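You operate a simulated robot arm through the tools that you are given. There is no shell and no other tool.

The job below is to be done with a simulated robot arm. You get a single attempt, and the scene is never put back.

TASK
Release the disc and put it away, then wipe the crystal clean.
Fine: knob up before the arm swings aside; disc into the long white tray, cloth back to its place.

It is judged by the outcome, as a careful person would: the job done as asked, and still so three seconds after it is handed in. It fails if anything else is knocked over, pushed out of place, dropped, spilled or broken. Flat cloth is picked up by pressing the open fingertips on it (5 to 10 N) and closing them slowly along it; thin cloth reads only 2 to 8 mm in the jaws.

THE ROBOT
A 6-joint arm with a two-finger parallel gripper, fixed in place. Base frame: the origin is at the foot of the arm, x ahead of it, y to its left, z up. Lengths are in cm, angles in degrees, forces in N, time in s.
With the tool pointing down near the work surface it reaches from about 24 to 64 cm from the base axis. Its first joint turns from -115.0 to 115.0 degrees. Payload 3.43 kg.
The TCP is the grasp point between the finger pads, 3.4 cm short of the fingertips. In the tool frame z runs along the fingers and y along their closing line. Largest opening 12.8 cm; finger width 2.4, thickness 1.2; the body of the gripper, 4.8 by 13 cm, starts 9.6 cm behind the TCP.
Orientation is that of the tool frame in the base frame, as [roll, pitch, yaw] about the fixed x, y, z axes, in that order (R = Rz(yaw) Ry(pitch) Rx(roll)). With the fingers straight down and closing along the base's y, the tool's x points along the base's -x, its y along +y and its z along -z.

THE INTERFACE
- The arm moves only by the tool send_rows. Its argument "deltas" is a list of rows, each a list of 7 numbers: the shift along the base's x, y, z in units of 20 mm (1.0 is 20 mm), then the turn, a rotation vector about the base's x, y, z in units of 5 degrees (1.0 is 5 degrees), then the finger opening in cm, from 0 to 12.8. In form: [[x, y, z, ax, ay, az, hand], ...]. A call has 1 to 20 rows; each row shifts and turns the commanded pose from where the row before left it. A call with a number of a shift or a turn outside -1 to 1 is refused whole. A row lasts 0.2 s, in which the tool goes at most 5 cm and 8.6 degrees; a call with a longer step from one row to the next is refused whole, and so is a gripper value outside its range. A pose out of reach is approached as far as the arm can. The call stops where the force on the tool passes 60 N (or 10 N more than at its start, if that is more) or the arm is blocked; 0.2 s more then pass. Each finger travels about 15.3 cm/s and halts on what it meets, pressing with about 37 N; the grip force reading is that of the motor and also rises with nothing between the fingers. The clock runs only during rows and for 0.2 s after the last one: add rows that do not move to give the fingers time. The reply holds the time, the measured pose of the TCP, the force on the tool along the base axes, the opening and the grip force, in the units named above and with some noise, with the torque about the TCP (base axes, N m) and any sound that the robot's microphone picked up.
- Cameras (640 x 400 px; columns grow to the right, rows downward): "scene" is fixed at [21.3, 65.24, 176.8]; the picture's right is [-0.92, -0.38, 0.00], its down [-0.21, 0.51, -0.83] and it looks along [0.32, -0.77, -0.56] (base axes); focal length 322 px, centre (320, 200). "wrist" rides on the gripper at [7.6, -1.1, -16] in the tool frame; the picture's right is [0.15, 0.99, 0.00], its down [-0.88, 0.13, -0.46] and it looks along [-0.45, 0.07, 0.89] (tool axes); focal length 234 px, centre (320, 200). There is no depth. A picture from a camera that has moved, and an enlarged one, comes with that camera's place and axes in the base frame and with its lens. The place of the scene camera against the robot may be out by one fixed shift of up to 1.2 cm in any direction.
- get_image(camera): a new picture of that camera. No time passes.
- lift_body(by): slides the trunk up (or, below 0, down) by that many cm; the arm rides with it, the base frame stays. It gives what a move gives, with no picture.
- enlarge(camera, box): a new picture of the part [left, top, right, bottom] of that camera's present view, enlarged. No time passes.
- finish_job(): hands the job in; it is judged then, once.

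Nothing tells you positions but the pictures and the camera data. Unless the task says otherwise, let go and move clear before handing in.

The tools are called after "Call:" by a JSON object that holds its "fn" and its "kwargs". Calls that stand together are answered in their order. send_rows: Moves the arm, as the interface text tells. Its arguments: {"type":"object","properties":{"deltas":{"type":"array","items":{"type":"array","items":{"type":"number"}}}},"required":["deltas"]} The other tools are called the same way: lift_body (by) slides the trunk up or down; get_image (camera) takes a picture; enlarge (camera, box) takes an enlarged picture of a part of a camera's view; finish_job () hands the job in.

At the start:

```text
time_s: 0.0
eef_pos: [30.76, -21.45, 134.02]
tcp_rot: [180.0, 0.0, 179.9]
contact_force: [-0.1, -0.1, 0.8]
ft_torque: [0.0, -0.05, -0.01]
width: 12.8
finger_force: 0.0
trunk travel left (down, up): [-92.5, 6.5]
```

scene: 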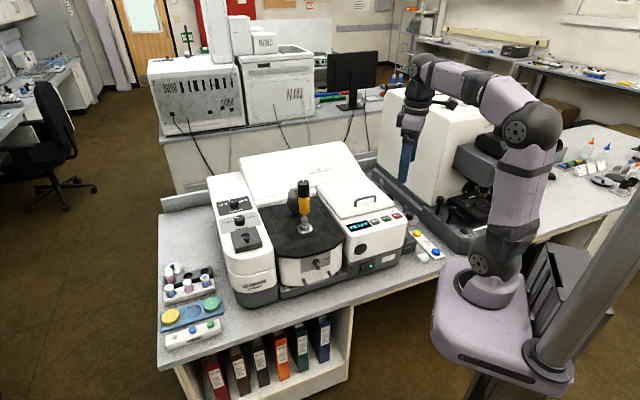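
wrist: 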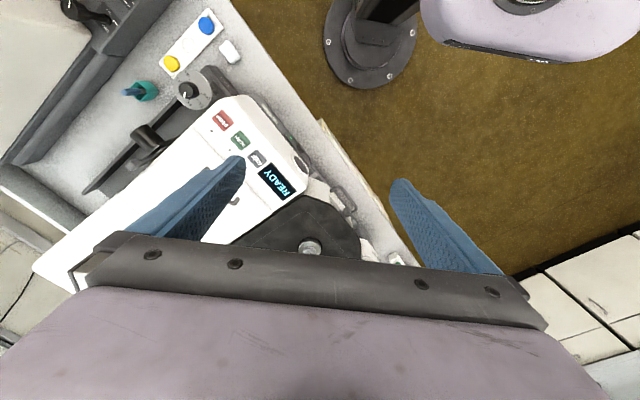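

I see a spectrometer on a bench with a yellow-knobbed press in the middle, and several trays around it. I will look closer before moving.

Call:
{"fn": "enlarge", "kwargs": {"camera": "scene", "box": [240, 160, 400, 290]}}

Call:
{"fn": "enlarge", "kwargs": {"camera": "scene", "box": [150, 250, 250, 350]}}

Call:
{"fn": "enlarge", "kwargs": {"camera": "scene", "box": [380, 200, 480, 280]}}

Call:
{"fn": "enlarge", "kwargs": {"camera": "scene", "box": [200, 170, 290, 310]}}

```text
3.08 times, centred on (320, 225) of scene
camera zoom: at [21.3, 65.24, 176.8], right [-0.92, -0.38, 0.0], down [-0.21, 0.51, -0.83], along [0.32, -0.77, -0.56], focal length 991 px, centre (320, 123)
```

zoom: 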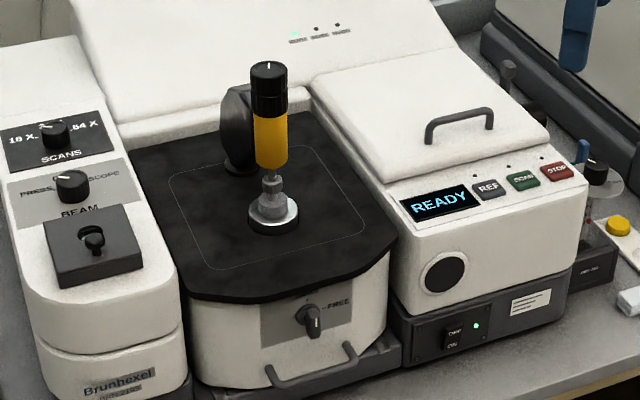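

```text
4.00 times, centred on (200, 300) of scene
camera zoom: at [21.3, 65.24, 176.8], right [-0.92, -0.38, 0.0], down [-0.21, 0.51, -0.83], along [0.32, -0.77, -0.56], focal length 1288 px, centre (800, -200)
```

zoom: 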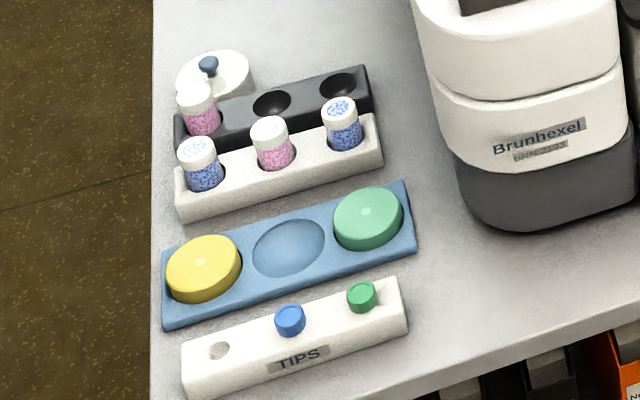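

```text
5.00 times, centred on (430, 240) of scene
camera zoom: at [21.3, 65.24, 176.8], right [-0.92, -0.38, 0.0], down [-0.21, 0.51, -0.83], along [0.32, -0.77, -0.56], focal length 1610 px, centre (-230, 0)
```

zoom: 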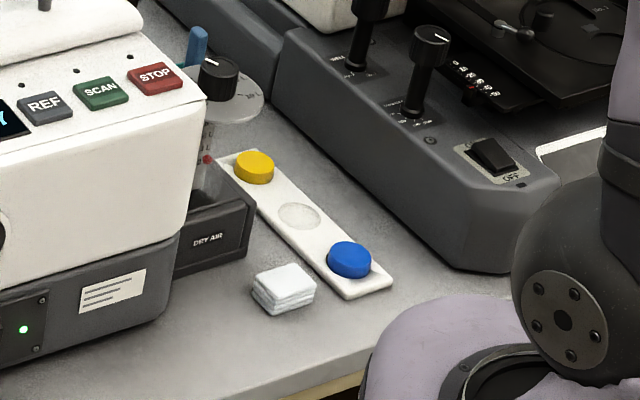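

```text
2.86 times, centred on (245, 240) of scene
camera zoom: at [21.3, 65.24, 176.8], right [-0.92, -0.38, 0.0], down [-0.21, 0.51, -0.83], along [0.32, -0.77, -0.56], focal length 920 px, centre (534, 86)
```

zoom: 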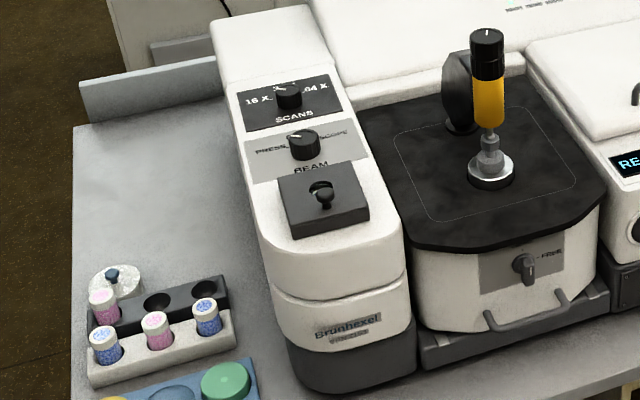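

The disc sits under the yellow-knobbed press; the long white tray with yellow and blue discs and an empty middle, and the folded cloth, are near the robot's foot. I want the wrist camera's data and closer views.

Call:
{"fn": "get_image", "kwargs": {"camera": "wrist"}}

Call:
{"fn": "enlarge", "kwargs": {"camera": "scene", "box": [285, 170, 325, 245]}}

Call:
{"fn": "enlarge", "kwargs": {"camera": "scene", "box": [295, 245, 345, 290]}}

Call:
{"fn": "enlarge", "kwargs": {"camera": "scene", "box": [405, 215, 455, 265]}}

Call:
{"fn": "enlarge", "kwargs": {"camera": "scene", "box": [210, 190, 270, 255]}}

```text
taken
camera wrist: at [23.13, -22.53, 149.99], right [-0.15, 0.99, 0.0], down [0.88, 0.13, 0.46], along [0.45, 0.07, -0.89], focal length 234 px, centre (320, 200)
```

wrist: 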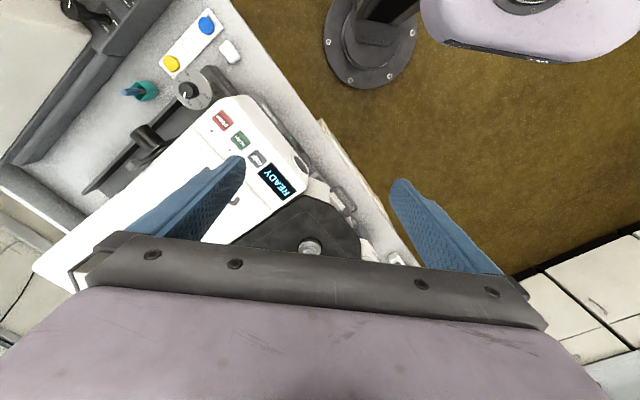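

```text
5.33 times, centred on (305, 208) of scene
camera zoom: at [21.3, 65.24, 176.8], right [-0.92, -0.38, 0.0], down [-0.21, 0.51, -0.83], along [0.32, -0.77, -0.56], focal length 1718 px, centre (400, 160)
```

zoom: 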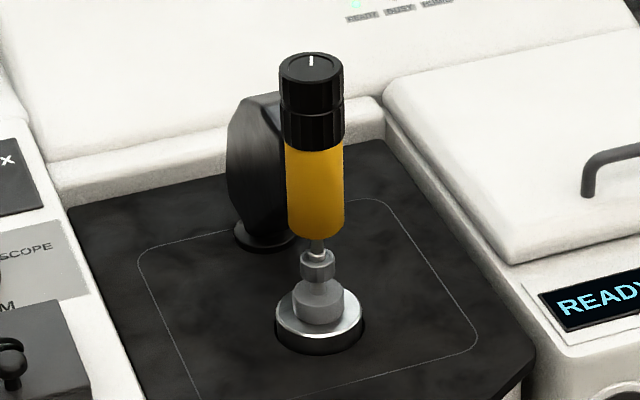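

```text
8.89 times, centred on (320, 268) of scene
camera zoom: at [21.3, 65.24, 176.8], right [-0.92, -0.38, 0.0], down [-0.21, 0.51, -0.83], along [0.32, -0.77, -0.56], focal length 2862 px, centre (320, -400)
```

zoom: 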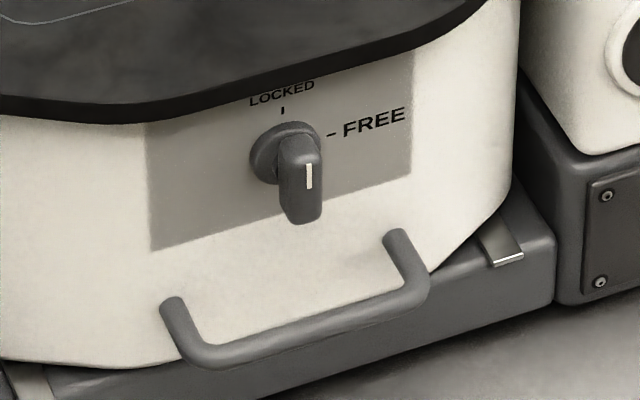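

```text
8.00 times, centred on (430, 240) of scene
camera zoom: at [21.3, 65.24, 176.8], right [-0.92, -0.38, 0.0], down [-0.21, 0.51, -0.83], along [0.32, -0.77, -0.56], focal length 2576 px, centre (-560, -120)
```

zoom: 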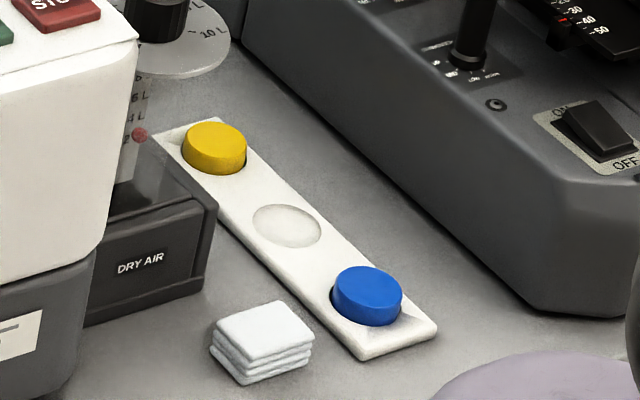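

```text
6.15 times, centred on (240, 222) of scene
camera zoom: at [21.3, 65.24, 176.8], right [-0.92, -0.38, 0.0], down [-0.21, 0.51, -0.83], along [0.32, -0.77, -0.56], focal length 1982 px, centre (812, 62)
```

zoom: 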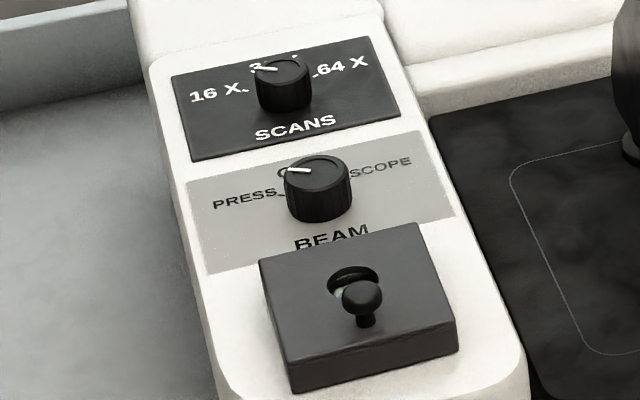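

The press knob is at about (62, -19, 107–121), tray slot at about (20, -56.5, 78), cloth stack at about (19.7, -46.5, 78). I'll tilt the hand forward in place for a better look at the press.

Call:
{"fn": "send_rows", "kwargs": {"deltas": [[0, 0, 0, 0, -1, 0, 12.8], [0, 0, 0, 0, -1, 0, 12.8], [0, 0, 0, 0, -1, 0, 12.8], [0, 0, 0, 0, -1, 0, 12.8], [0, 0, 0, 0, -1, 0, 12.8], [0, 0, 0, 0, -1, 0, 12.8]]}}

Call:
{"fn": "get_image", "kwargs": {"camera": "wrist"}}

Call:
{"fn": "enlarge", "kwargs": {"camera": "wrist", "box": [260, 140, 380, 230]}}

```text
time_s: 1.4
eef_pos: [30.6, -21.53, 133.98]
tcp_rot: [-180.0, 30.1, -179.9]
contact_force: [0.1, 1.0, 0.4]
ft_torque: [0.0, -0.01, 0.02]
width: 12.8
finger_force: 0.1
trunk travel left (down, up): [-92.5, 6.5]
```

```text
taken
camera wrist: at [16.13, -22.53, 144.03], right [-0.13, 0.99, -0.07], down [0.53, 0.13, 0.84], along [0.84, 0.07, -0.54], focal length 234 px, centre (320, 200)
```

wrist: 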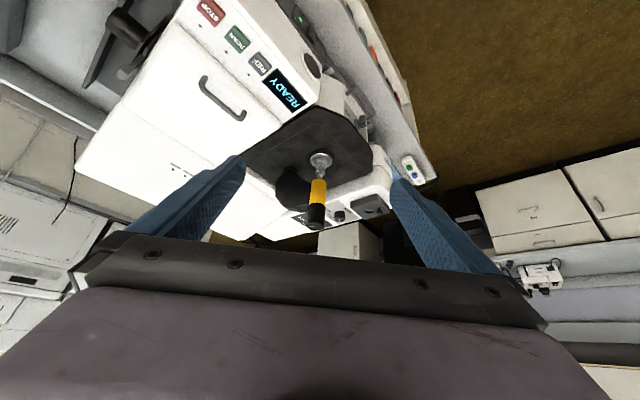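

```text
4.44 times, centred on (320, 185) of wrist
camera zoom: at [16.13, -22.53, 144.03], right [-0.13, 0.99, -0.07], down [0.53, 0.13, 0.84], along [0.84, 0.07, -0.54], focal length 1041 px, centre (320, 267)
```

zoom: 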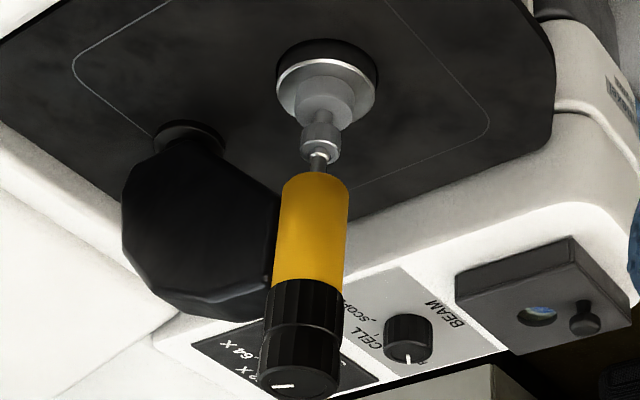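

The press is a yellow barrel with a black turning cap (white tick), held by a bulky arm from a column near (71, -27); tip at about (63.5, -19). I'll level the hand and look from above.

Call:
{"fn": "send_rows", "kwargs": {"deltas": [[1, 0, 1, 0, 1, 0, 12.8], [1, 0, 1, 0, 1, 0, 12.8], [1, 0, 1, 0, 1, 0, 12.8], [1, 0.2, 0, 0, 1, 0, 12.8], [1, 0.2, 0, 0, 1, 0, 12.8], [1, 0.2, 0, 0, 1, 0, 12.8], [1, 0.2, 0, 0, 0, 0, 12.8], [1, 0.2, 0, 0, 0, 0, 12.8], [1, 0, 0, 0, 0, 0, 12.8], [1, 0, 0, 0, 0, 0, 12.8], [0.6, 0, 0, 0, 0, 0, 12.8]]}}

Call:
{"fn": "get_image", "kwargs": {"camera": "wrist"}}

Call:
{"fn": "enlarge", "kwargs": {"camera": "wrist", "box": [260, 150, 380, 240]}}

Call:
{"fn": "get_image", "kwargs": {"camera": "scene"}}

```text
time_s: 3.8
eef_pos: [49.2, -18.4, 136.75]
tcp_rot: [180.0, 0.1, 179.9]
contact_force: [-0.6, 0.6, 0.3]
ft_torque: [0.0, 0.0, -0.01]
width: 12.79
finger_force: 0.1
out of reach, approached as far as the arm can: row 8, 9, 10, 11
trunk travel left (down, up): [-92.5, 6.5]
```

```text
taken
camera wrist: at [41.68, -19.29, 152.76], right [-0.15, 0.99, 0.0], down [0.88, 0.13, 0.46], along [0.45, 0.07, -0.89], focal length 234 px, centre (320, 200)
```

wrist: 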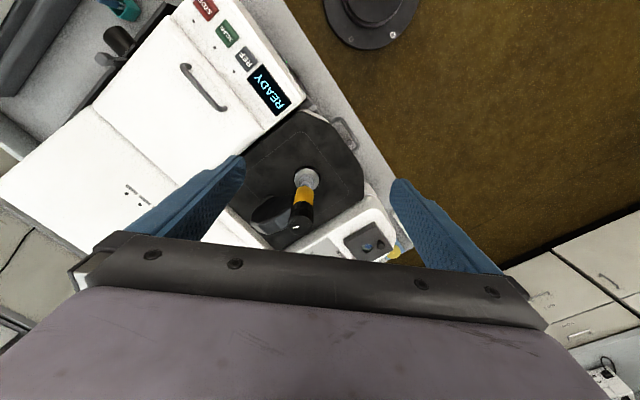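

```text
4.44 times, centred on (320, 195) of wrist
camera zoom: at [41.68, -19.29, 152.76], right [-0.15, 0.99, 0.0], down [0.88, 0.13, 0.46], along [0.45, 0.07, -0.89], focal length 1041 px, centre (320, 222)
```

zoom: 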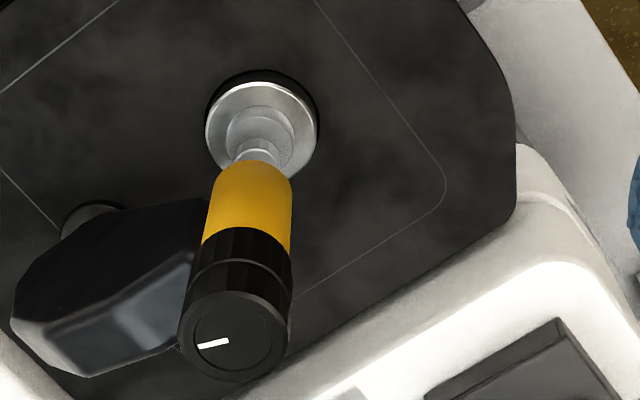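

```text
taken
```

scene: 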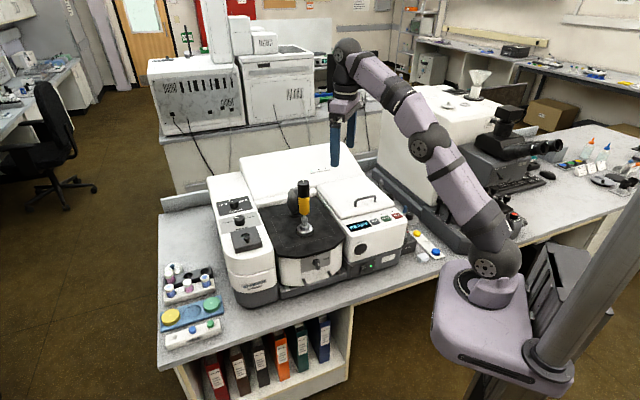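

The knob axis comes out near (63.1, -19.2), with the cap spanning z 115 to 121 and the bulky arm below about z 115. That's at the edge of vertical reach, so I'll tilt the hand 45° and grip the cap with the fingers closing horizontally.

Call:
{"fn": "send_rows", "kwargs": {"deltas": [[0, 0, 0, 0, -1, 0, 12.8], [0, 0, 0, 0, -1, 0, 12.8], [0, 0, 0, 0, -1, 0, 12.8], [0, 0, 0, 0, -1, 0, 12.8], [0, 0, 0, 0, -1, 0, 12.8], [0, 0, 0, 0, -1, 0, 12.8], [0, 0, 0, 0, -1, 0, 12.8], [0, 0, 0, 0, -1, 0, 12.8], [0, 0, 0, 0, -1, 0, 12.8]]}}

Call:
{"fn": "get_image", "kwargs": {"camera": "wrist"}}

```text
time_s: 5.8
eef_pos: [49.21, -18.24, 136.82]
tcp_rot: [-179.9, 45.1, -180.0]
contact_force: [-0.4, -0.3, 0.1]
ft_torque: [0.05, 0.01, 0.03]
width: 12.77
finger_force: 0.1
trunk travel left (down, up): [-92.5, 6.5]
```

```text
taken
camera wrist: at [32.63, -19.32, 142.8], right [-0.1, 0.99, -0.1], down [0.3, 0.13, 0.95], along [0.95, 0.07, -0.31], focal length 234 px, centre (320, 200)
```

wrist: 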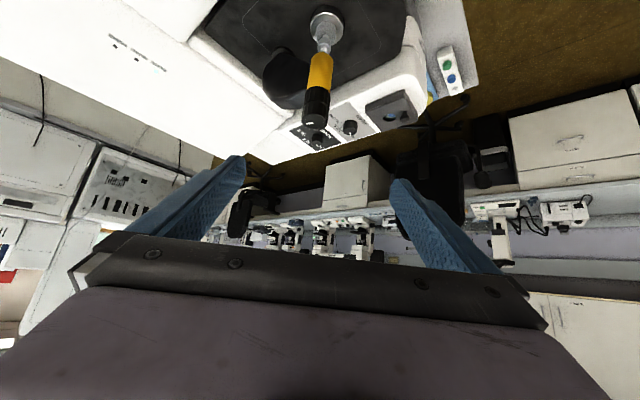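

The pose follows well. I'll swing to the approach direction above the cap, stopping 10 cm short of the grip point.

Call:
{"fn": "send_rows", "kwargs": {"deltas": [[0.42, 0.217, 0, 0, 0, -1, 12.8], [0.42, 0.217, 0, 0, 0, -1, 12.8], [0.42, 0.217, 0, 0, 0, -1, 12.8], [0.42, 0.217, 0, 0, 0, -1, 12.8], [0.42, 0.217, 0, 0, 0, -1, 12.8], [0.42, 0.217, 0, 0, 0, -1, 12.8], [0.42, 0.217, 0, 0, 0, -1, 12.8], [0.42, 0.217, 0, 0, 0, -1, 12.8], [0.42, 0.217, 0, 0, 0, -1, 12.8], [0.42, 0.217, 0, 0, 0, -1, 12.8], [0.42, 0.217, 0, 0, 0, -1, 12.8], [0.42, 0.217, 0, 0, 0, -1, 12.8], [0, 0, -1, 0, 0, 0, 12.8], [0, 0, -1, 0, 0, 0, 12.8], [0, 0, -1, 0, 0, 0, 12.8], [0, 0, -1, 0, 0, 0, 12.8], [0, 0, -1, 0, 0, 0, 12.8]]}}

Call:
{"fn": "get_image", "kwargs": {"camera": "wrist"}}

Call:
{"fn": "get_image", "kwargs": {"camera": "scene"}}

```text
time_s: 9.4
eef_pos: [59.32, -13.24, 126.98]
tcp_rot: [-180.0, 44.9, 120.0]
contact_force: [-0.4, -0.1, -0.8]
ft_torque: [0.03, 0.01, -0.02]
width: 12.81
finger_force: 0.1
trunk travel left (down, up): [-92.5, 6.5]
```

```text
taken
camera wrist: at [50.11, 0.65, 132.88], right [0.81, 0.58, -0.1], down [0.26, -0.2, 0.94], along [0.53, -0.79, -0.31], focal length 234 px, centre (320, 200)
```

wrist: 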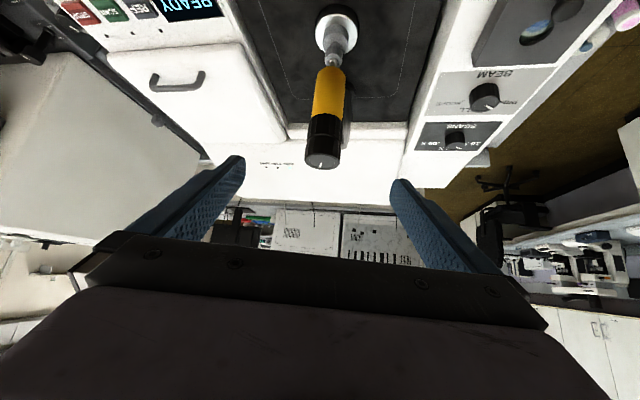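

```text
taken
```

scene: 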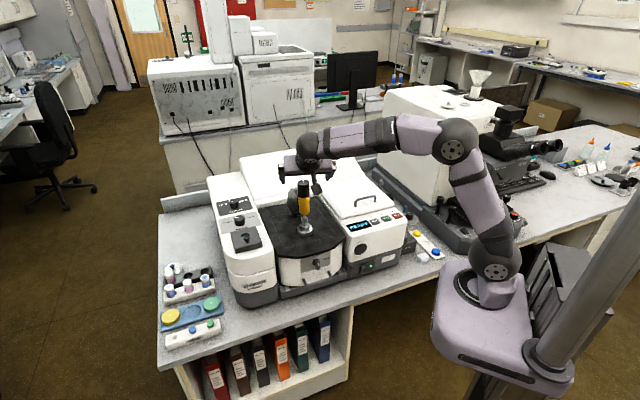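

The cap is well aligned between the fingers. I'll advance along the approach to the grip point and check before closing.

Call:
{"fn": "send_rows", "kwargs": {"deltas": [[0.29, -0.48, -0.62, 0, 0, 0, 12.8], [0.29, -0.48, -0.62, 0, 0, 0, 12.8], [0.29, -0.48, -0.62, 0, 0, 0, 12.8], [0.29, -0.48, -0.62, 0, 0, 0, 12.8], [0.29, -0.48, -0.62, 0, 0, 0, 12.8], [0.29, -0.48, -0.62, 0, 0, 0, 12.8], [0, 0, 0, 0, 0, 0, 12.8]]}}

Call:
{"fn": "get_image", "kwargs": {"camera": "wrist"}}

Call:
{"fn": "enlarge", "kwargs": {"camera": "scene", "box": [270, 150, 350, 250]}}

```text
time_s: 11.0
eef_pos: [62.83, -18.87, 119.29]
tcp_rot: [-180.0, 45.0, 120.0]
contact_force: [-0.3, 0.6, -1.0]
ft_torque: [0.0, -0.03, 0.0]
width: 12.8
finger_force: 0.1
trunk travel left (down, up): [-92.5, 6.5]
```

```text
taken
camera wrist: at [53.52, -5.01, 125.29], right [0.81, 0.58, -0.1], down [0.26, -0.19, 0.95], along [0.53, -0.79, -0.31], focal length 234 px, centre (320, 200)
```

wrist: 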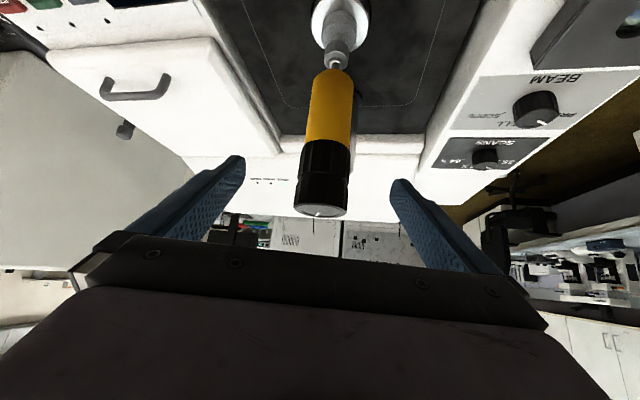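

```text
4.00 times, centred on (310, 200) of scene
camera zoom: at [21.3, 65.24, 176.8], right [-0.92, -0.38, 0.0], down [-0.21, 0.51, -0.83], along [0.32, -0.77, -0.56], focal length 1288 px, centre (360, 200)
```

zoom: 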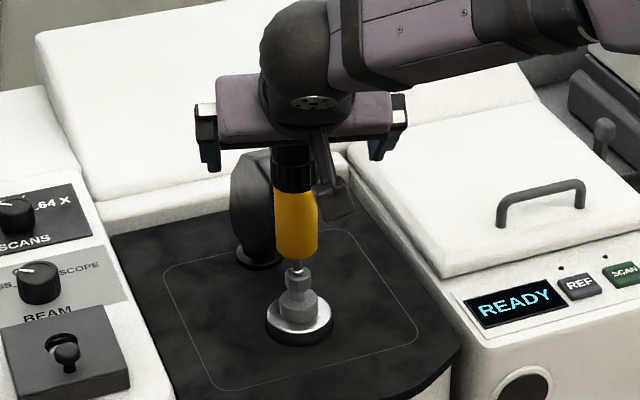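

The cap is centred between the fingers. Closing now.

Call:
{"fn": "send_rows", "kwargs": {"deltas": [[0, 0, 0, 0, 0, 0, 8], [0, 0, 0, 0, 0, 0, 5.5], [0, 0, 0, 0, 0, 0, 4.5], [0, 0, 0, 0, 0, 0, 3.5], [0, 0, 0, 0, 0, 0, 2.5], [0, 0, 0, 0, 0, 0, 2.5]]}}

Call:
{"fn": "get_image", "kwargs": {"camera": "wrist"}}

```text
time_s: 12.4
eef_pos: [62.85, -18.98, 119.46]
tcp_rot: [180.0, 45.1, 120.0]
contact_force: [4.2, 0.3, 0.7]
ft_torque: [-0.18, 0.67, -0.1]
width: 4.14
finger_force: 44.8
trunk travel left (down, up): [-92.5, 6.5]
```

```text
taken
camera wrist: at [53.58, -5.0, 125.3], right [0.8, 0.58, -0.1], down [0.26, -0.19, 0.94], along [0.53, -0.79, -0.31], focal length 234 px, centre (320, 200)
```

wrist: 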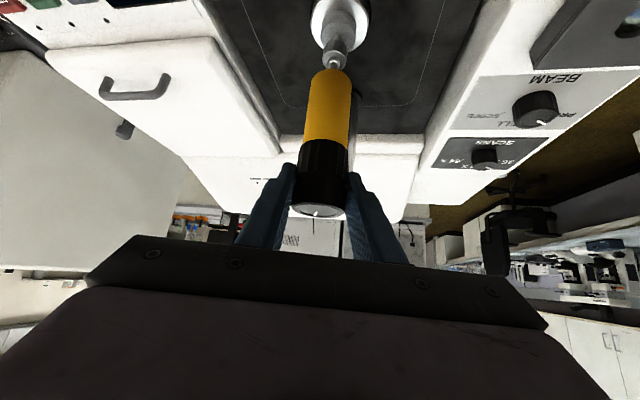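

The cap is held, 4.1 cm wide. I'll turn it a little counter-clockwise and check the torque.

Call:
{"fn": "send_rows", "kwargs": {"deltas": [[0, 0, 0, 0, 0, 1, 2.5], [0, 0, 0, 0, 0, 1, 2.5], [0, 0, 0, 0, 0, 0, 2.5]]}}

Call:
{"fn": "get_image", "kwargs": {"camera": "wrist"}}

Call:
{"fn": "enlarge", "kwargs": {"camera": "scene", "box": [270, 150, 350, 250]}}

```text
time_s: 13.2
eef_pos: [62.81, -18.88, 119.43]
tcp_rot: [180.0, 45.0, 129.9]
contact_force: [0.1, 1.2, 0.0]
ft_torque: [0.39, 0.23, 0.0]
width: 4.13
finger_force: 45.2
trunk travel left (down, up): [-92.5, 6.5]
```

```text
taken
camera wrist: at [51.25, -6.85, 125.31], right [0.69, 0.72, -0.1], down [0.29, -0.15, 0.94], along [0.66, -0.68, -0.31], focal length 234 px, centre (320, 200)
```

wrist: 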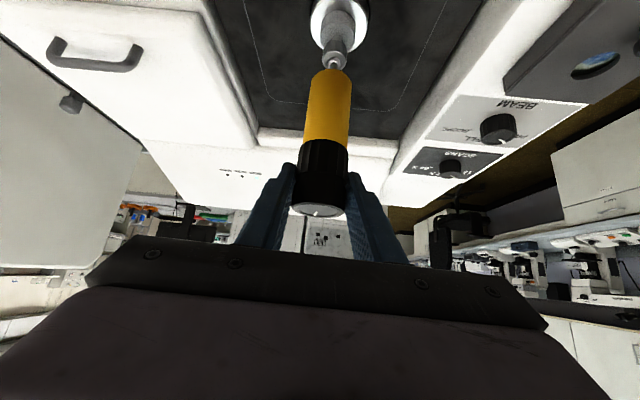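

```text
4.00 times, centred on (310, 200) of scene
camera zoom: at [21.3, 65.24, 176.8], right [-0.92, -0.38, 0.0], down [-0.21, 0.51, -0.83], along [0.32, -0.77, -0.56], focal length 1288 px, centre (360, 200)
```

zoom: 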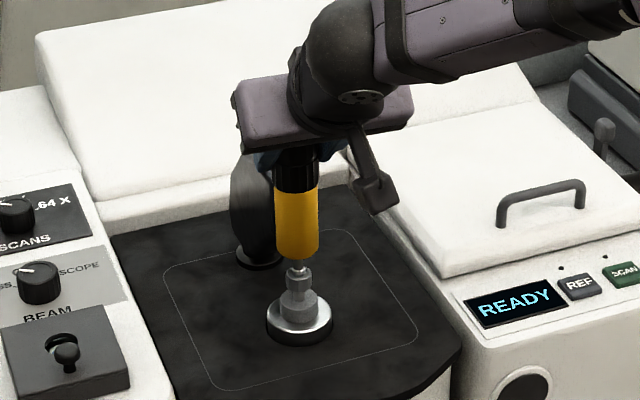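

The cap turns freely with the hand. I'll keep turning counter-clockwise.

Call:
{"fn": "send_rows", "kwargs": {"deltas": [[0, 0, 0, 0, 0, 1, 2.5], [0, 0, 0, 0, 0, 1, 2.5], [0, 0, 0, 0, 0, 1, 2.5], [0, 0, 0, 0, 0, 1, 2.5], [0, 0, 0, 0, 0, 1, 2.5], [0, 0, 0, 0, 0, 1, 2.5], [0, 0, 0, 0, 0, 1, 2.5], [0, 0, 0, 0, 0, 0, 2.5]]}}

Call:
{"fn": "get_image", "kwargs": {"camera": "wrist"}}

Call:
{"fn": "enlarge", "kwargs": {"camera": "scene", "box": [270, 150, 350, 250]}}

```text
time_s: 15.0
eef_pos: [62.68, -19.33, 119.45]
tcp_rot: [179.8, 45.1, 164.7]
contact_force: [-13.3, -11.1, -3.8]
ft_torque: [0.2, 0.21, -0.11]
width: 4.1
finger_force: 45.4
trunk travel left (down, up): [-92.5, 6.5]
```

```text
taken
camera wrist: at [46.31, -15.93, 125.34], right [0.16, 0.98, -0.1], down [0.32, 0.05, 0.95], along [0.93, -0.18, -0.31], focal length 234 px, centre (320, 200)
```

wrist: 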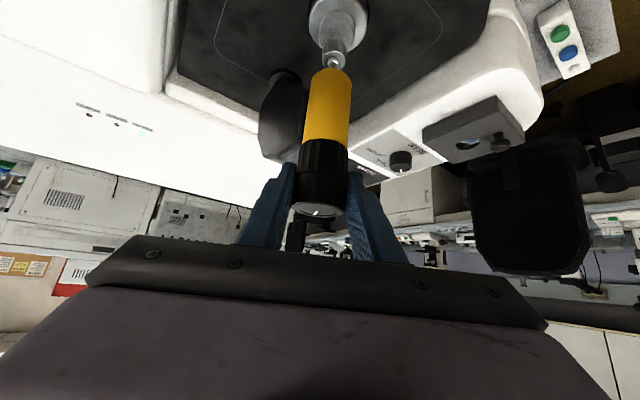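

```text
4.00 times, centred on (310, 200) of scene
camera zoom: at [21.3, 65.24, 176.8], right [-0.92, -0.38, 0.0], down [-0.21, 0.51, -0.83], along [0.32, -0.77, -0.56], focal length 1288 px, centre (360, 200)
```

zoom: 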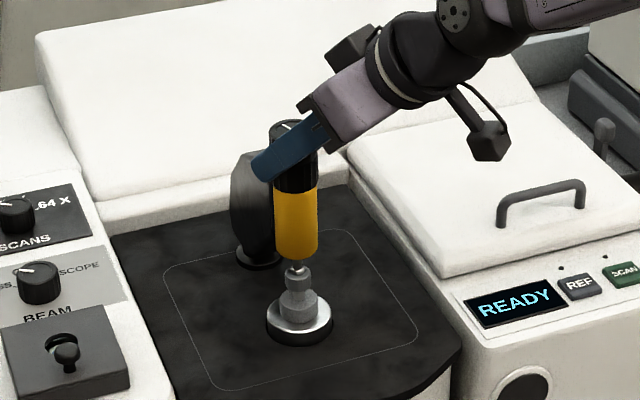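

The turn works but some side force built up, so the true axis is slightly further in -y. I'll look closely at the tip for any lift.

Call:
{"fn": "enlarge", "kwargs": {"camera": "scene", "box": [292, 205, 316, 240]}}

Call:
{"fn": "enlarge", "kwargs": {"camera": "wrist", "box": [290, 0, 370, 80]}}

```text
11.43 times, centred on (304, 222) of scene
camera zoom: at [21.3, 65.24, 176.8], right [-0.92, -0.38, 0.0], down [-0.21, 0.51, -0.83], along [0.32, -0.77, -0.56], focal length 3680 px, centre (503, -57)
```

zoom: 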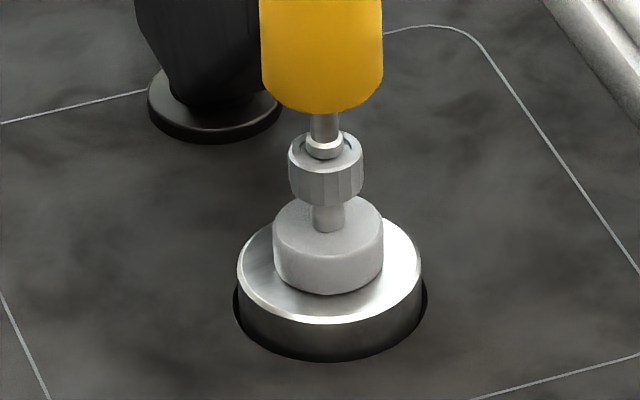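

```text
5.00 times, centred on (330, 40) of wrist
camera zoom: at [46.31, -15.93, 125.34], right [0.16, 0.98, -0.1], down [0.32, 0.05, 0.95], along [0.93, -0.18, -0.31], focal length 1171 px, centre (270, 1000)
```

zoom: 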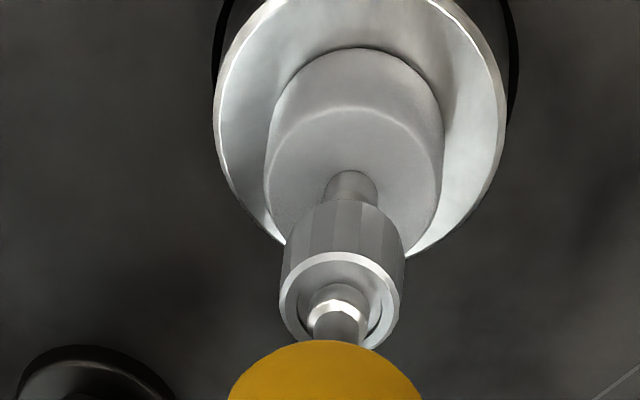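

The disc is a grey one about 3.6 cm wide, sitting on the silver puck under the small tip. I'll correct the axis a bit and continue turning.

Call:
{"fn": "send_rows", "kwargs": {"deltas": [[-0.07, -0.2, 0, 0, 0, 0, 2.5], [0, 0, 0, 0, 0, 1, 2.5], [0, 0, 0, 0, 0, 1, 2.5], [0, 0, 0, 0, 0, 1, 2.5], [0, 0, 0, 0, 0, 1, 2.5], [0, 0, 0, 0, 0, 0, 2.5]]}}

Call:
{"fn": "enlarge", "kwargs": {"camera": "scene", "box": [292, 205, 316, 240]}}

Call:
{"fn": "enlarge", "kwargs": {"camera": "scene", "box": [270, 150, 350, 250]}}

```text
time_s: 16.4
eef_pos: [62.65, -19.51, 119.34]
tcp_rot: [180.0, 44.9, -175.1]
contact_force: [-9.1, -4.9, -8.4]
ft_torque: [0.23, 0.17, -0.03]
width: 4.11
finger_force: 44.9
trunk travel left (down, up): [-92.5, 6.5]
```

```text
11.43 times, centred on (304, 222) of scene
camera zoom: at [21.3, 65.24, 176.8], right [-0.92, -0.38, 0.0], down [-0.21, 0.51, -0.83], along [0.32, -0.77, -0.56], focal length 3680 px, centre (503, -57)
```

zoom: 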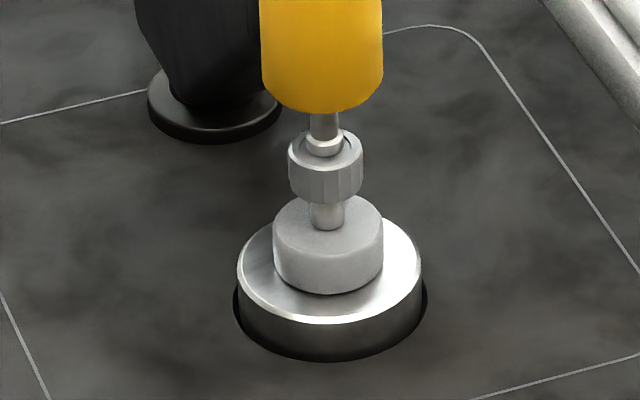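

```text
4.00 times, centred on (310, 200) of scene
camera zoom: at [21.3, 65.24, 176.8], right [-0.92, -0.38, 0.0], down [-0.21, 0.51, -0.83], along [0.32, -0.77, -0.56], focal length 1288 px, centre (360, 200)
```

zoom: 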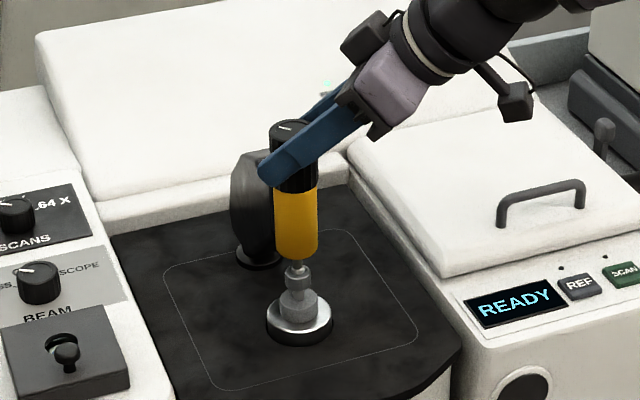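

The tip is rising (nub 2 px higher). Continuing to turn up.

Call:
{"fn": "send_rows", "kwargs": {"deltas": [[-0.05, -0.1, -0.05, 0, 0, 1, 2.5], [0, 0, 0, 0, 0, 1, 2.5], [0, 0, 0, 0, 0, 1, 2.5], [0, 0, 0, 0, 0, 1, 2.5], [0, 0, 0, 0, 0, 1, 2.5], [0, 0, 0, 0, 0, 1, 2.5], [0, 0, 0, 0, 0, 1, 2.5], [0, 0, 0, 0, 0, 1, 2.5], [0, 0, 0, 0, 0, 0, 2.5]]}}

Call:
{"fn": "enlarge", "kwargs": {"camera": "scene", "box": [292, 205, 316, 240]}}

Call:
{"fn": "get_image", "kwargs": {"camera": "wrist"}}

```text
time_s: 18.4
eef_pos: [62.69, -19.85, 119.43]
tcp_rot: [-179.8, 45.1, -134.9]
contact_force: [7.3, -10.0, 12.1]
ft_torque: [0.59, 0.68, -0.05]
width: 4.11
finger_force: 44.9
trunk travel left (down, up): [-92.5, 6.5]
```

```text
11.43 times, centred on (304, 222) of scene
camera zoom: at [21.3, 65.24, 176.8], right [-0.92, -0.38, 0.0], down [-0.21, 0.51, -0.83], along [0.32, -0.77, -0.56], focal length 3680 px, centre (503, -57)
```

zoom: 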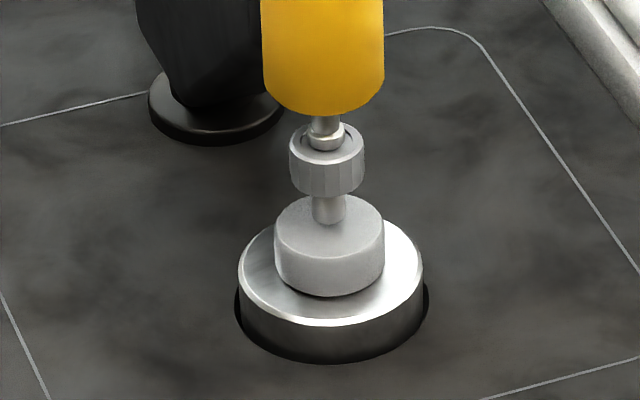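

```text
taken
camera wrist: at [51.75, -32.27, 125.33], right [-0.77, 0.63, -0.11], down [0.12, 0.3, 0.95], along [0.63, 0.72, -0.31], focal length 234 px, centre (320, 200)
```

wrist: 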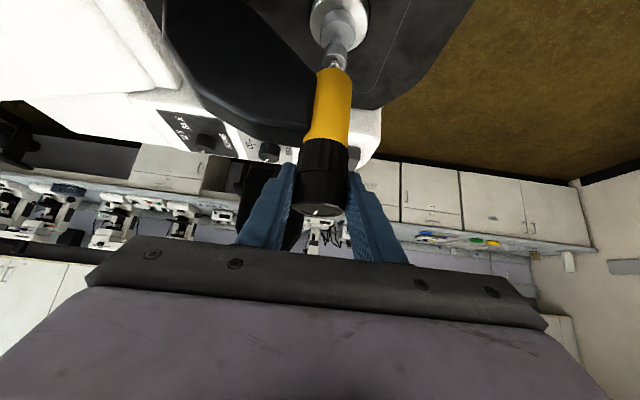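

The tip is clearly lifting (about 3 mm). I'll let go, rise, swing the hand back and take a second stroke; I also want to refine the knob axis.

Call:
{"fn": "send_rows", "kwargs": {"deltas": [[0, 0, 0, 0, 0, 0, 5], [0, 0, 0, 0, 0, 0, 8], [0, 0, 0, 0, 0, 0, 12.8], [0, 0, 0, 0, 0, 0, 12.8], [0, 0, 1, 0, 0, 0, 12.8], [0, 0, 1, 0, 0, 0, 12.8], [0, 0, 1, 0, 0, 0, 12.8], [0, 0, 0, 0, 0, 0, 12.8]]}}

Call:
{"fn": "get_image", "kwargs": {"camera": "wrist"}}

Call:
{"fn": "enlarge", "kwargs": {"camera": "scene", "box": [292, 205, 316, 240]}}

Call:
{"fn": "enlarge", "kwargs": {"camera": "wrist", "box": [260, 0, 400, 200]}}

```text
time_s: 20.2
eef_pos: [62.71, -19.68, 125.26]
tcp_rot: [179.9, 45.1, -135.0]
contact_force: [0.3, 0.3, -0.9]
ft_torque: [0.0, 0.05, 0.0]
width: 12.78
finger_force: 0.2
trunk travel left (down, up): [-92.5, 6.5]
```

```text
taken
camera wrist: at [51.79, -32.13, 131.26], right [-0.77, 0.63, -0.1], down [0.12, 0.3, 0.94], along [0.62, 0.72, -0.31], focal length 234 px, centre (320, 200)
```

wrist: 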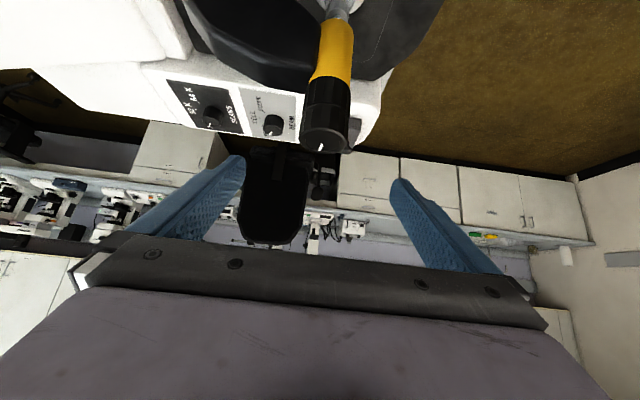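

```text
11.43 times, centred on (304, 222) of scene
camera zoom: at [21.3, 65.24, 176.8], right [-0.92, -0.38, 0.0], down [-0.21, 0.51, -0.83], along [0.32, -0.77, -0.56], focal length 3680 px, centre (503, -57)
```

zoom: 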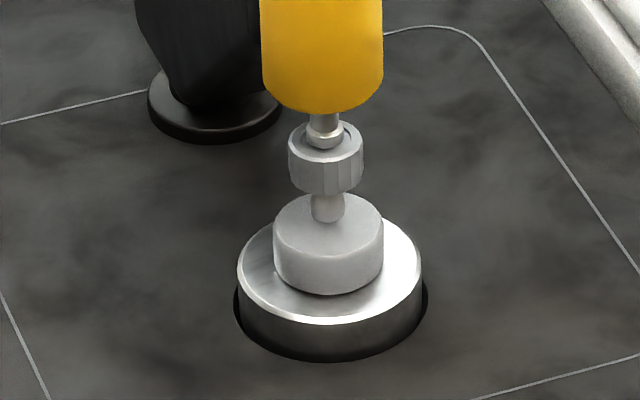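

```text
2.00 times, centred on (330, 100) of wrist
camera zoom: at [51.79, -32.13, 131.26], right [-0.77, 0.63, -0.1], down [0.12, 0.3, 0.94], along [0.62, 0.72, -0.31], focal length 468 px, centre (300, 400)
```

zoom: 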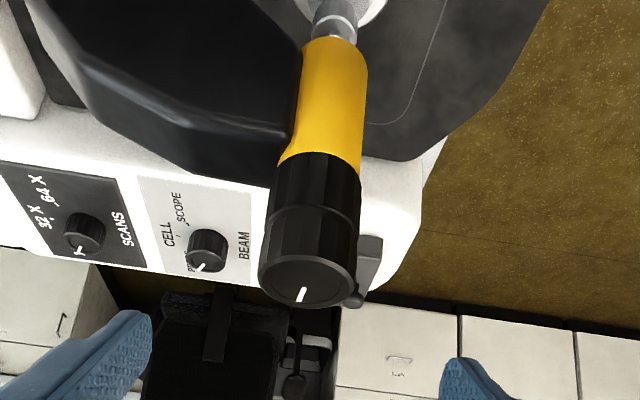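

The tip has lifted and nothing else moved. The refined axis is (63.1, -19.4); I'll swing back 100° above the cap and regrip.

Call:
{"fn": "send_rows", "kwargs": {"deltas": [[0.2, 0.14, 0, 0, 0, -1, 12.8], [0, 0, 0, 0, 0, -1, 12.8], [0, 0, 0, 0, 0, -1, 12.8], [0, 0, 0, 0, 0, -1, 12.8], [0, 0, 0, 0, 0, -1, 12.8], [0, 0, 0, 0, 0, -1, 12.8], [0, 0, 0, 0, 0, -1, 12.8], [0, 0, 0, 0, 0, -1, 12.8], [0, 0, 0, 0, 0, -1, 12.8], [0, 0, 0, 0, 0, -1, 12.8], [0, 0, 0, 0, 0, -1, 12.8], [0, 0, 0, 0, 0, -1, 12.8], [0, 0, 0, 0, 0, -1, 12.8], [0, 0, 0, 0, 0, -1, 12.8], [0, 0, 0, 0, 0, -1, 12.8], [0, 0, 0, 0, 0, -1, 12.8], [0, 0, 0, 0, 0, -1, 12.8], [0, 0, 0, 0, 0, -1, 12.8], [0, 0, 0, 0, 0, -1, 12.8], [0, 0, 0, 0, 0, -1, 12.8]]}}

Call:
{"fn": "send_rows", "kwargs": {"deltas": [[0, 0, -1, 0, 0, 0, 12.8], [0, 0, -1, 0, 0, 0, 12.8], [0, 0, -0.9, 0, 0, 0, 12.8], [0, 0, 0, 0, 0, 0, 8], [0, 0, 0, 0, 0, 0, 5.5], [0, 0, 0, 0, 0, 0, 4.5], [0, 0, 0, 0, 0, 0, 3.5], [0, 0, 0, 0, 0, 0, 2.5], [0, 0, 0, 0, 0, 0, 2.5]]}}

Call:
{"fn": "get_image", "kwargs": {"camera": "wrist"}}

```text
time_s: 24.4
eef_pos: [63.07, -19.37, 125.4]
tcp_rot: [-179.9, 45.1, 124.9]
contact_force: [-0.1, 0.1, -0.4]
ft_torque: [-0.01, 0.03, -0.04]
width: 12.79
finger_force: 0.1
trunk travel left (down, up): [-92.5, 6.5]
```

```text
time_s: 26.4
eef_pos: [63.04, -19.3, 119.44]
tcp_rot: [-180.0, 45.0, 125.0]
contact_force: [0.9, 0.6, -1.9]
ft_torque: [-0.23, -0.17, -0.03]
width: 4.14
finger_force: 44.9
trunk travel left (down, up): [-92.5, 6.5]
```

```text
taken
camera wrist: at [52.56, -6.21, 125.41], right [0.75, 0.65, -0.1], down [0.28, -0.17, 0.94], along [0.6, -0.74, -0.31], focal length 234 px, centre (320, 200)
```

wrist: 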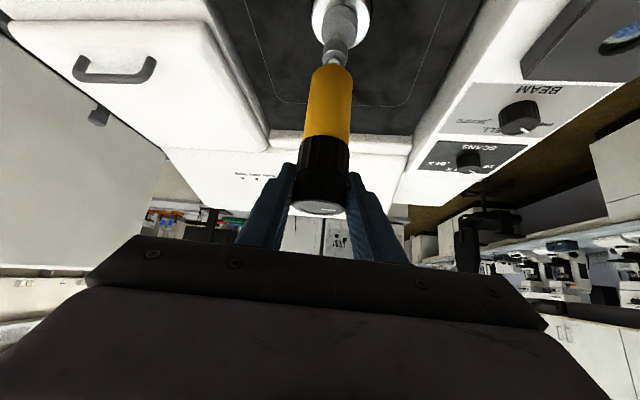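

Force is now near zero in the grip, so the axis is right. Second stroke counter-clockwise.

Call:
{"fn": "send_rows", "kwargs": {"deltas": [[0, 0, 0, 0, 0, 1, 2.5], [0, 0, 0, 0, 0, 1, 2.5], [0, 0, 0, 0, 0, 1, 2.5], [0, 0, 0, 0, 0, 1, 2.5], [0, 0, 0, 0, 0, 1, 2.5], [0, 0, 0, 0, 0, 1, 2.5], [0, 0, 0, 0, 0, 1, 2.5], [0, 0, 0, 0, 0, 1, 2.5], [0, 0, 0, 0, 0, 1, 2.5], [0, 0, 0, 0, 0, 1, 2.5], [0, 0, 0, 0, 0, 0, 2.5]]}}

Call:
{"fn": "enlarge", "kwargs": {"camera": "scene", "box": [292, 205, 316, 240]}}

```text
time_s: 28.8
eef_pos: [63.07, -19.47, 119.5]
tcp_rot: [180.0, 45.0, 175.0]
contact_force: [-1.6, -5.3, 0.9]
ft_torque: [-0.6, 0.61, -0.01]
width: 4.15
finger_force: 45.1
trunk travel left (down, up): [-92.5, 6.5]
```

```text
11.43 times, centred on (304, 222) of scene
camera zoom: at [21.3, 65.24, 176.8], right [-0.92, -0.38, 0.0], down [-0.21, 0.51, -0.83], along [0.32, -0.77, -0.56], focal length 3680 px, centre (503, -57)
```

zoom: 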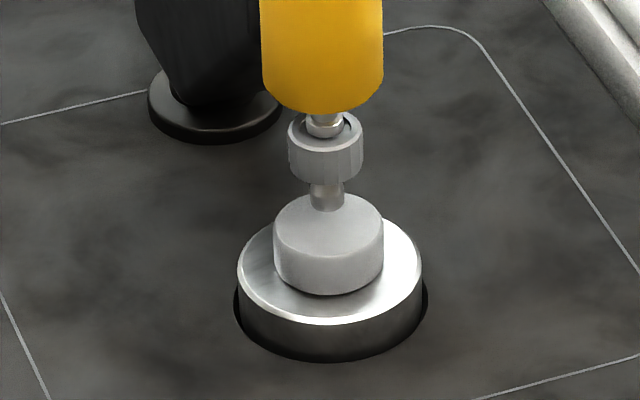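

Call:
{"fn": "send_rows", "kwargs": {"deltas": [[0, -0.05, 0, 0, 0, 1, 2.5], [0, 0, 0, 0, 0, 1, 2.5], [0, 0, 0, 0, 0, 1, 2.5], [0, 0, 0, 0, 0, 1, 2.5], [0, 0, 0, 0, 0, 1, 2.5], [0, 0, 0, 0, 0, 1, 2.5], [0, 0, 0, 0, 0, 1, 2.5], [0, 0, 0, 0, 0, 1, 2.5], [0, 0, 0, 0, 0, 1, 2.5], [0, 0, 0, 0, 0, 1, 2.5], [0, 0, 0, 0, 0, 0, 2.5]]}}

Call:
{"fn": "enlarge", "kwargs": {"camera": "scene", "box": [292, 205, 316, 240]}}

Call:
{"fn": "get_image", "kwargs": {"camera": "wrist"}}

```text
time_s: 31.2
eef_pos: [62.98, -19.67, 119.46]
tcp_rot: [-180.0, 45.1, -135.1]
contact_force: [-0.4, -8.6, 2.8]
ft_torque: [0.09, 0.03, -0.83]
width: 4.15
finger_force: 45.1
trunk travel left (down, up): [-92.5, 6.5]
```

```text
11.43 times, centred on (304, 222) of scene
camera zoom: at [21.3, 65.24, 176.8], right [-0.92, -0.38, 0.0], down [-0.21, 0.51, -0.83], along [0.32, -0.77, -0.56], focal length 3680 px, centre (503, -57)
```

zoom: 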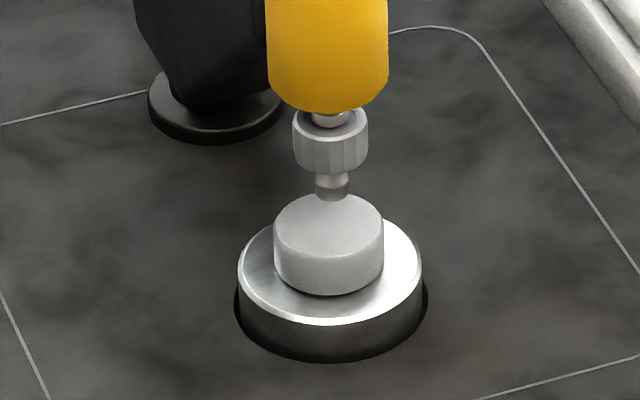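

```text
taken
camera wrist: at [52.03, -32.1, 125.45], right [-0.77, 0.63, -0.1], down [0.12, 0.3, 0.95], along [0.62, 0.72, -0.31], focal length 234 px, centre (320, 200)
```

wrist: 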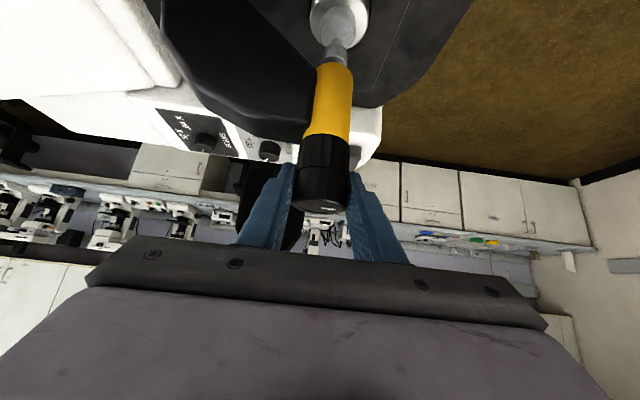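

The cap has come to its upper stop (torque rose and the press arm gave slightly), and the tip is clear of the disc by nearly 1 cm. I'll release, swing the hand back, and regrip so I can carry the arm aside counter-clockwise about its column at (71.3, -27.4) without turning the cap.

Call:
{"fn": "send_rows", "kwargs": {"deltas": [[0, 0, 0, 0, 0, 0, 5], [0, 0, 0, 0, 0, 0, 8], [0, 0, 0, 0, 0, 0, 12.8], [0, 0, 0, 0, 0, 0, 12.8], [0, 0, 1, 0, 0, 0, 12.8], [0, 0, 1, 0, 0, 0, 12.8], [0, 0, 1, 0, 0, 0, 12.8], [0, 0, 0, 0, 0, 0, 12.8]]}}

Call:
{"fn": "send_rows", "kwargs": {"deltas": [[0, 0, 0, 0, 0, -1, 12.8], [0, 0, 0, 0, 0, -1, 12.8], [0, 0, 0, 0, 0, -1, 12.8], [0, 0, 0, 0, 0, -1, 12.8], [0, 0, 0, 0, 0, -1, 12.8], [0, 0, 0, 0, 0, -1, 12.8], [0, 0, 0, 0, 0, -1, 12.8], [0, 0, 0, 0, 0, -1, 12.8], [0, 0, 0, 0, 0, -1, 12.8], [0, 0, 0, 0, 0, -1, 12.8], [0, 0, 0, 0, 0, -1, 12.8], [0, 0, 0, 0, 0, -1, 12.8], [0, 0, 0, 0, 0, -1, 12.8], [0, 0, 0, 0, 0, -1, 12.8], [0, 0, 0, 0, 0, -1, 12.8], [0, 0, 0, 0, 0, -1, 12.8], [0, 0, 0, 0, 0, -1, 12.8], [0, 0, 0, 0, 0, -1, 12.8], [0, 0, 0, 0, 0, -1, 12.8], [0, 0, 0, 0, 0, -1, 12.8]]}}

Call:
{"fn": "get_image", "kwargs": {"camera": "wrist"}}

Call:
{"fn": "enlarge", "kwargs": {"camera": "scene", "box": [280, 170, 330, 245]}}

```text
time_s: 33.0
eef_pos: [62.95, -19.2, 125.57]
tcp_rot: [180.0, 45.1, -135.0]
contact_force: [0.0, 0.2, -0.1]
ft_torque: [0.0, -0.02, 0.0]
width: 12.83
finger_force: 0.0
trunk travel left (down, up): [-92.5, 6.5]
```

```text
time_s: 37.2
eef_pos: [63.1, -19.35, 125.41]
tcp_rot: [-180.0, 44.9, 125.0]
contact_force: [-0.1, 0.8, -0.3]
ft_torque: [-0.01, 0.03, -0.02]
width: 12.81
finger_force: 0.0
trunk travel left (down, up): [-92.5, 6.5]
```

```text
taken
camera wrist: at [52.63, -6.31, 131.42], right [0.75, 0.65, -0.1], down [0.28, -0.17, 0.94], along [0.6, -0.74, -0.31], focal length 234 px, centre (320, 200)
```

wrist: 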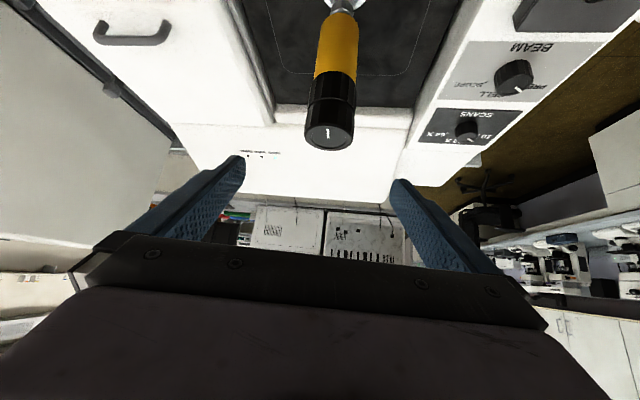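

```text
5.33 times, centred on (305, 208) of scene
camera zoom: at [21.3, 65.24, 176.8], right [-0.92, -0.38, 0.0], down [-0.21, 0.51, -0.83], along [0.32, -0.77, -0.56], focal length 1718 px, centre (400, 160)
```

zoom: 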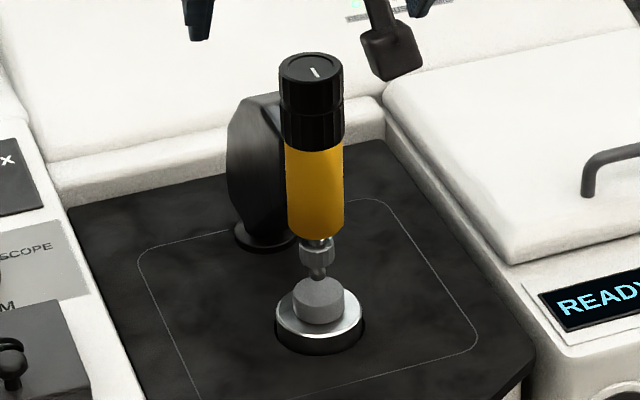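

The cap stays up with the tip clear, and the arm is home. I'll regrip and carry the arm along its arc in small steps.

Call:
{"fn": "send_rows", "kwargs": {"deltas": [[0, 0, -1, 0, 0, 0, 12.8], [0, 0, -1, 0, 0, 0, 12.8], [0, 0, -0.95, 0, 0, 0, 12.8], [0, 0, 0, 0, 0, 0, 8], [0, 0, 0, 0, 0, 0, 5.5], [0, 0, 0, 0, 0, 0, 4.5], [0, 0, 0, 0, 0, 0, 3.5], [0, 0, 0, 0, 0, 0, 2.5], [0, 0, 0, 0, 0, 0, 2.5]]}}

Call:
{"fn": "send_rows", "kwargs": {"deltas": [[-0.335, -0.37, 0, 0, 0, 1, 2.5], [-0.3, -0.4, 0, 0, 0, 1, 2.5], [0, 0, 0, 0, 0, 0, 2.5]]}}

Call:
{"fn": "enlarge", "kwargs": {"camera": "scene", "box": [280, 170, 330, 245]}}

```text
time_s: 39.2
eef_pos: [63.03, -19.38, 119.57]
tcp_rot: [180.0, 45.0, 125.0]
contact_force: [0.5, -0.1, -1.6]
ft_torque: [-0.15, -0.36, -0.04]
width: 4.11
finger_force: 45.3
trunk travel left (down, up): [-92.5, 6.5]
```

```text
time_s: 40.0
eef_pos: [61.68, -20.95, 119.61]
tcp_rot: [-180.0, 44.8, 135.0]
contact_force: [-2.8, 0.8, -2.6]
ft_torque: [0.33, 0.48, -0.15]
width: 4.08
finger_force: 45.5
trunk travel left (down, up): [-92.5, 6.5]
```

```text
5.33 times, centred on (305, 208) of scene
camera zoom: at [21.3, 65.24, 176.8], right [-0.92, -0.38, 0.0], down [-0.21, 0.51, -0.83], along [0.32, -0.77, -0.56], focal length 1718 px, centre (400, 160)
```

zoom: 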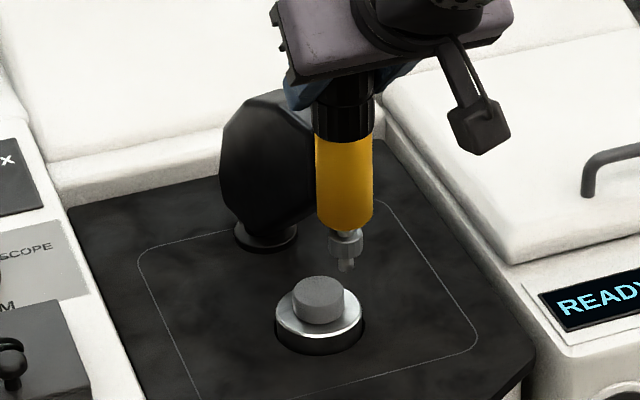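

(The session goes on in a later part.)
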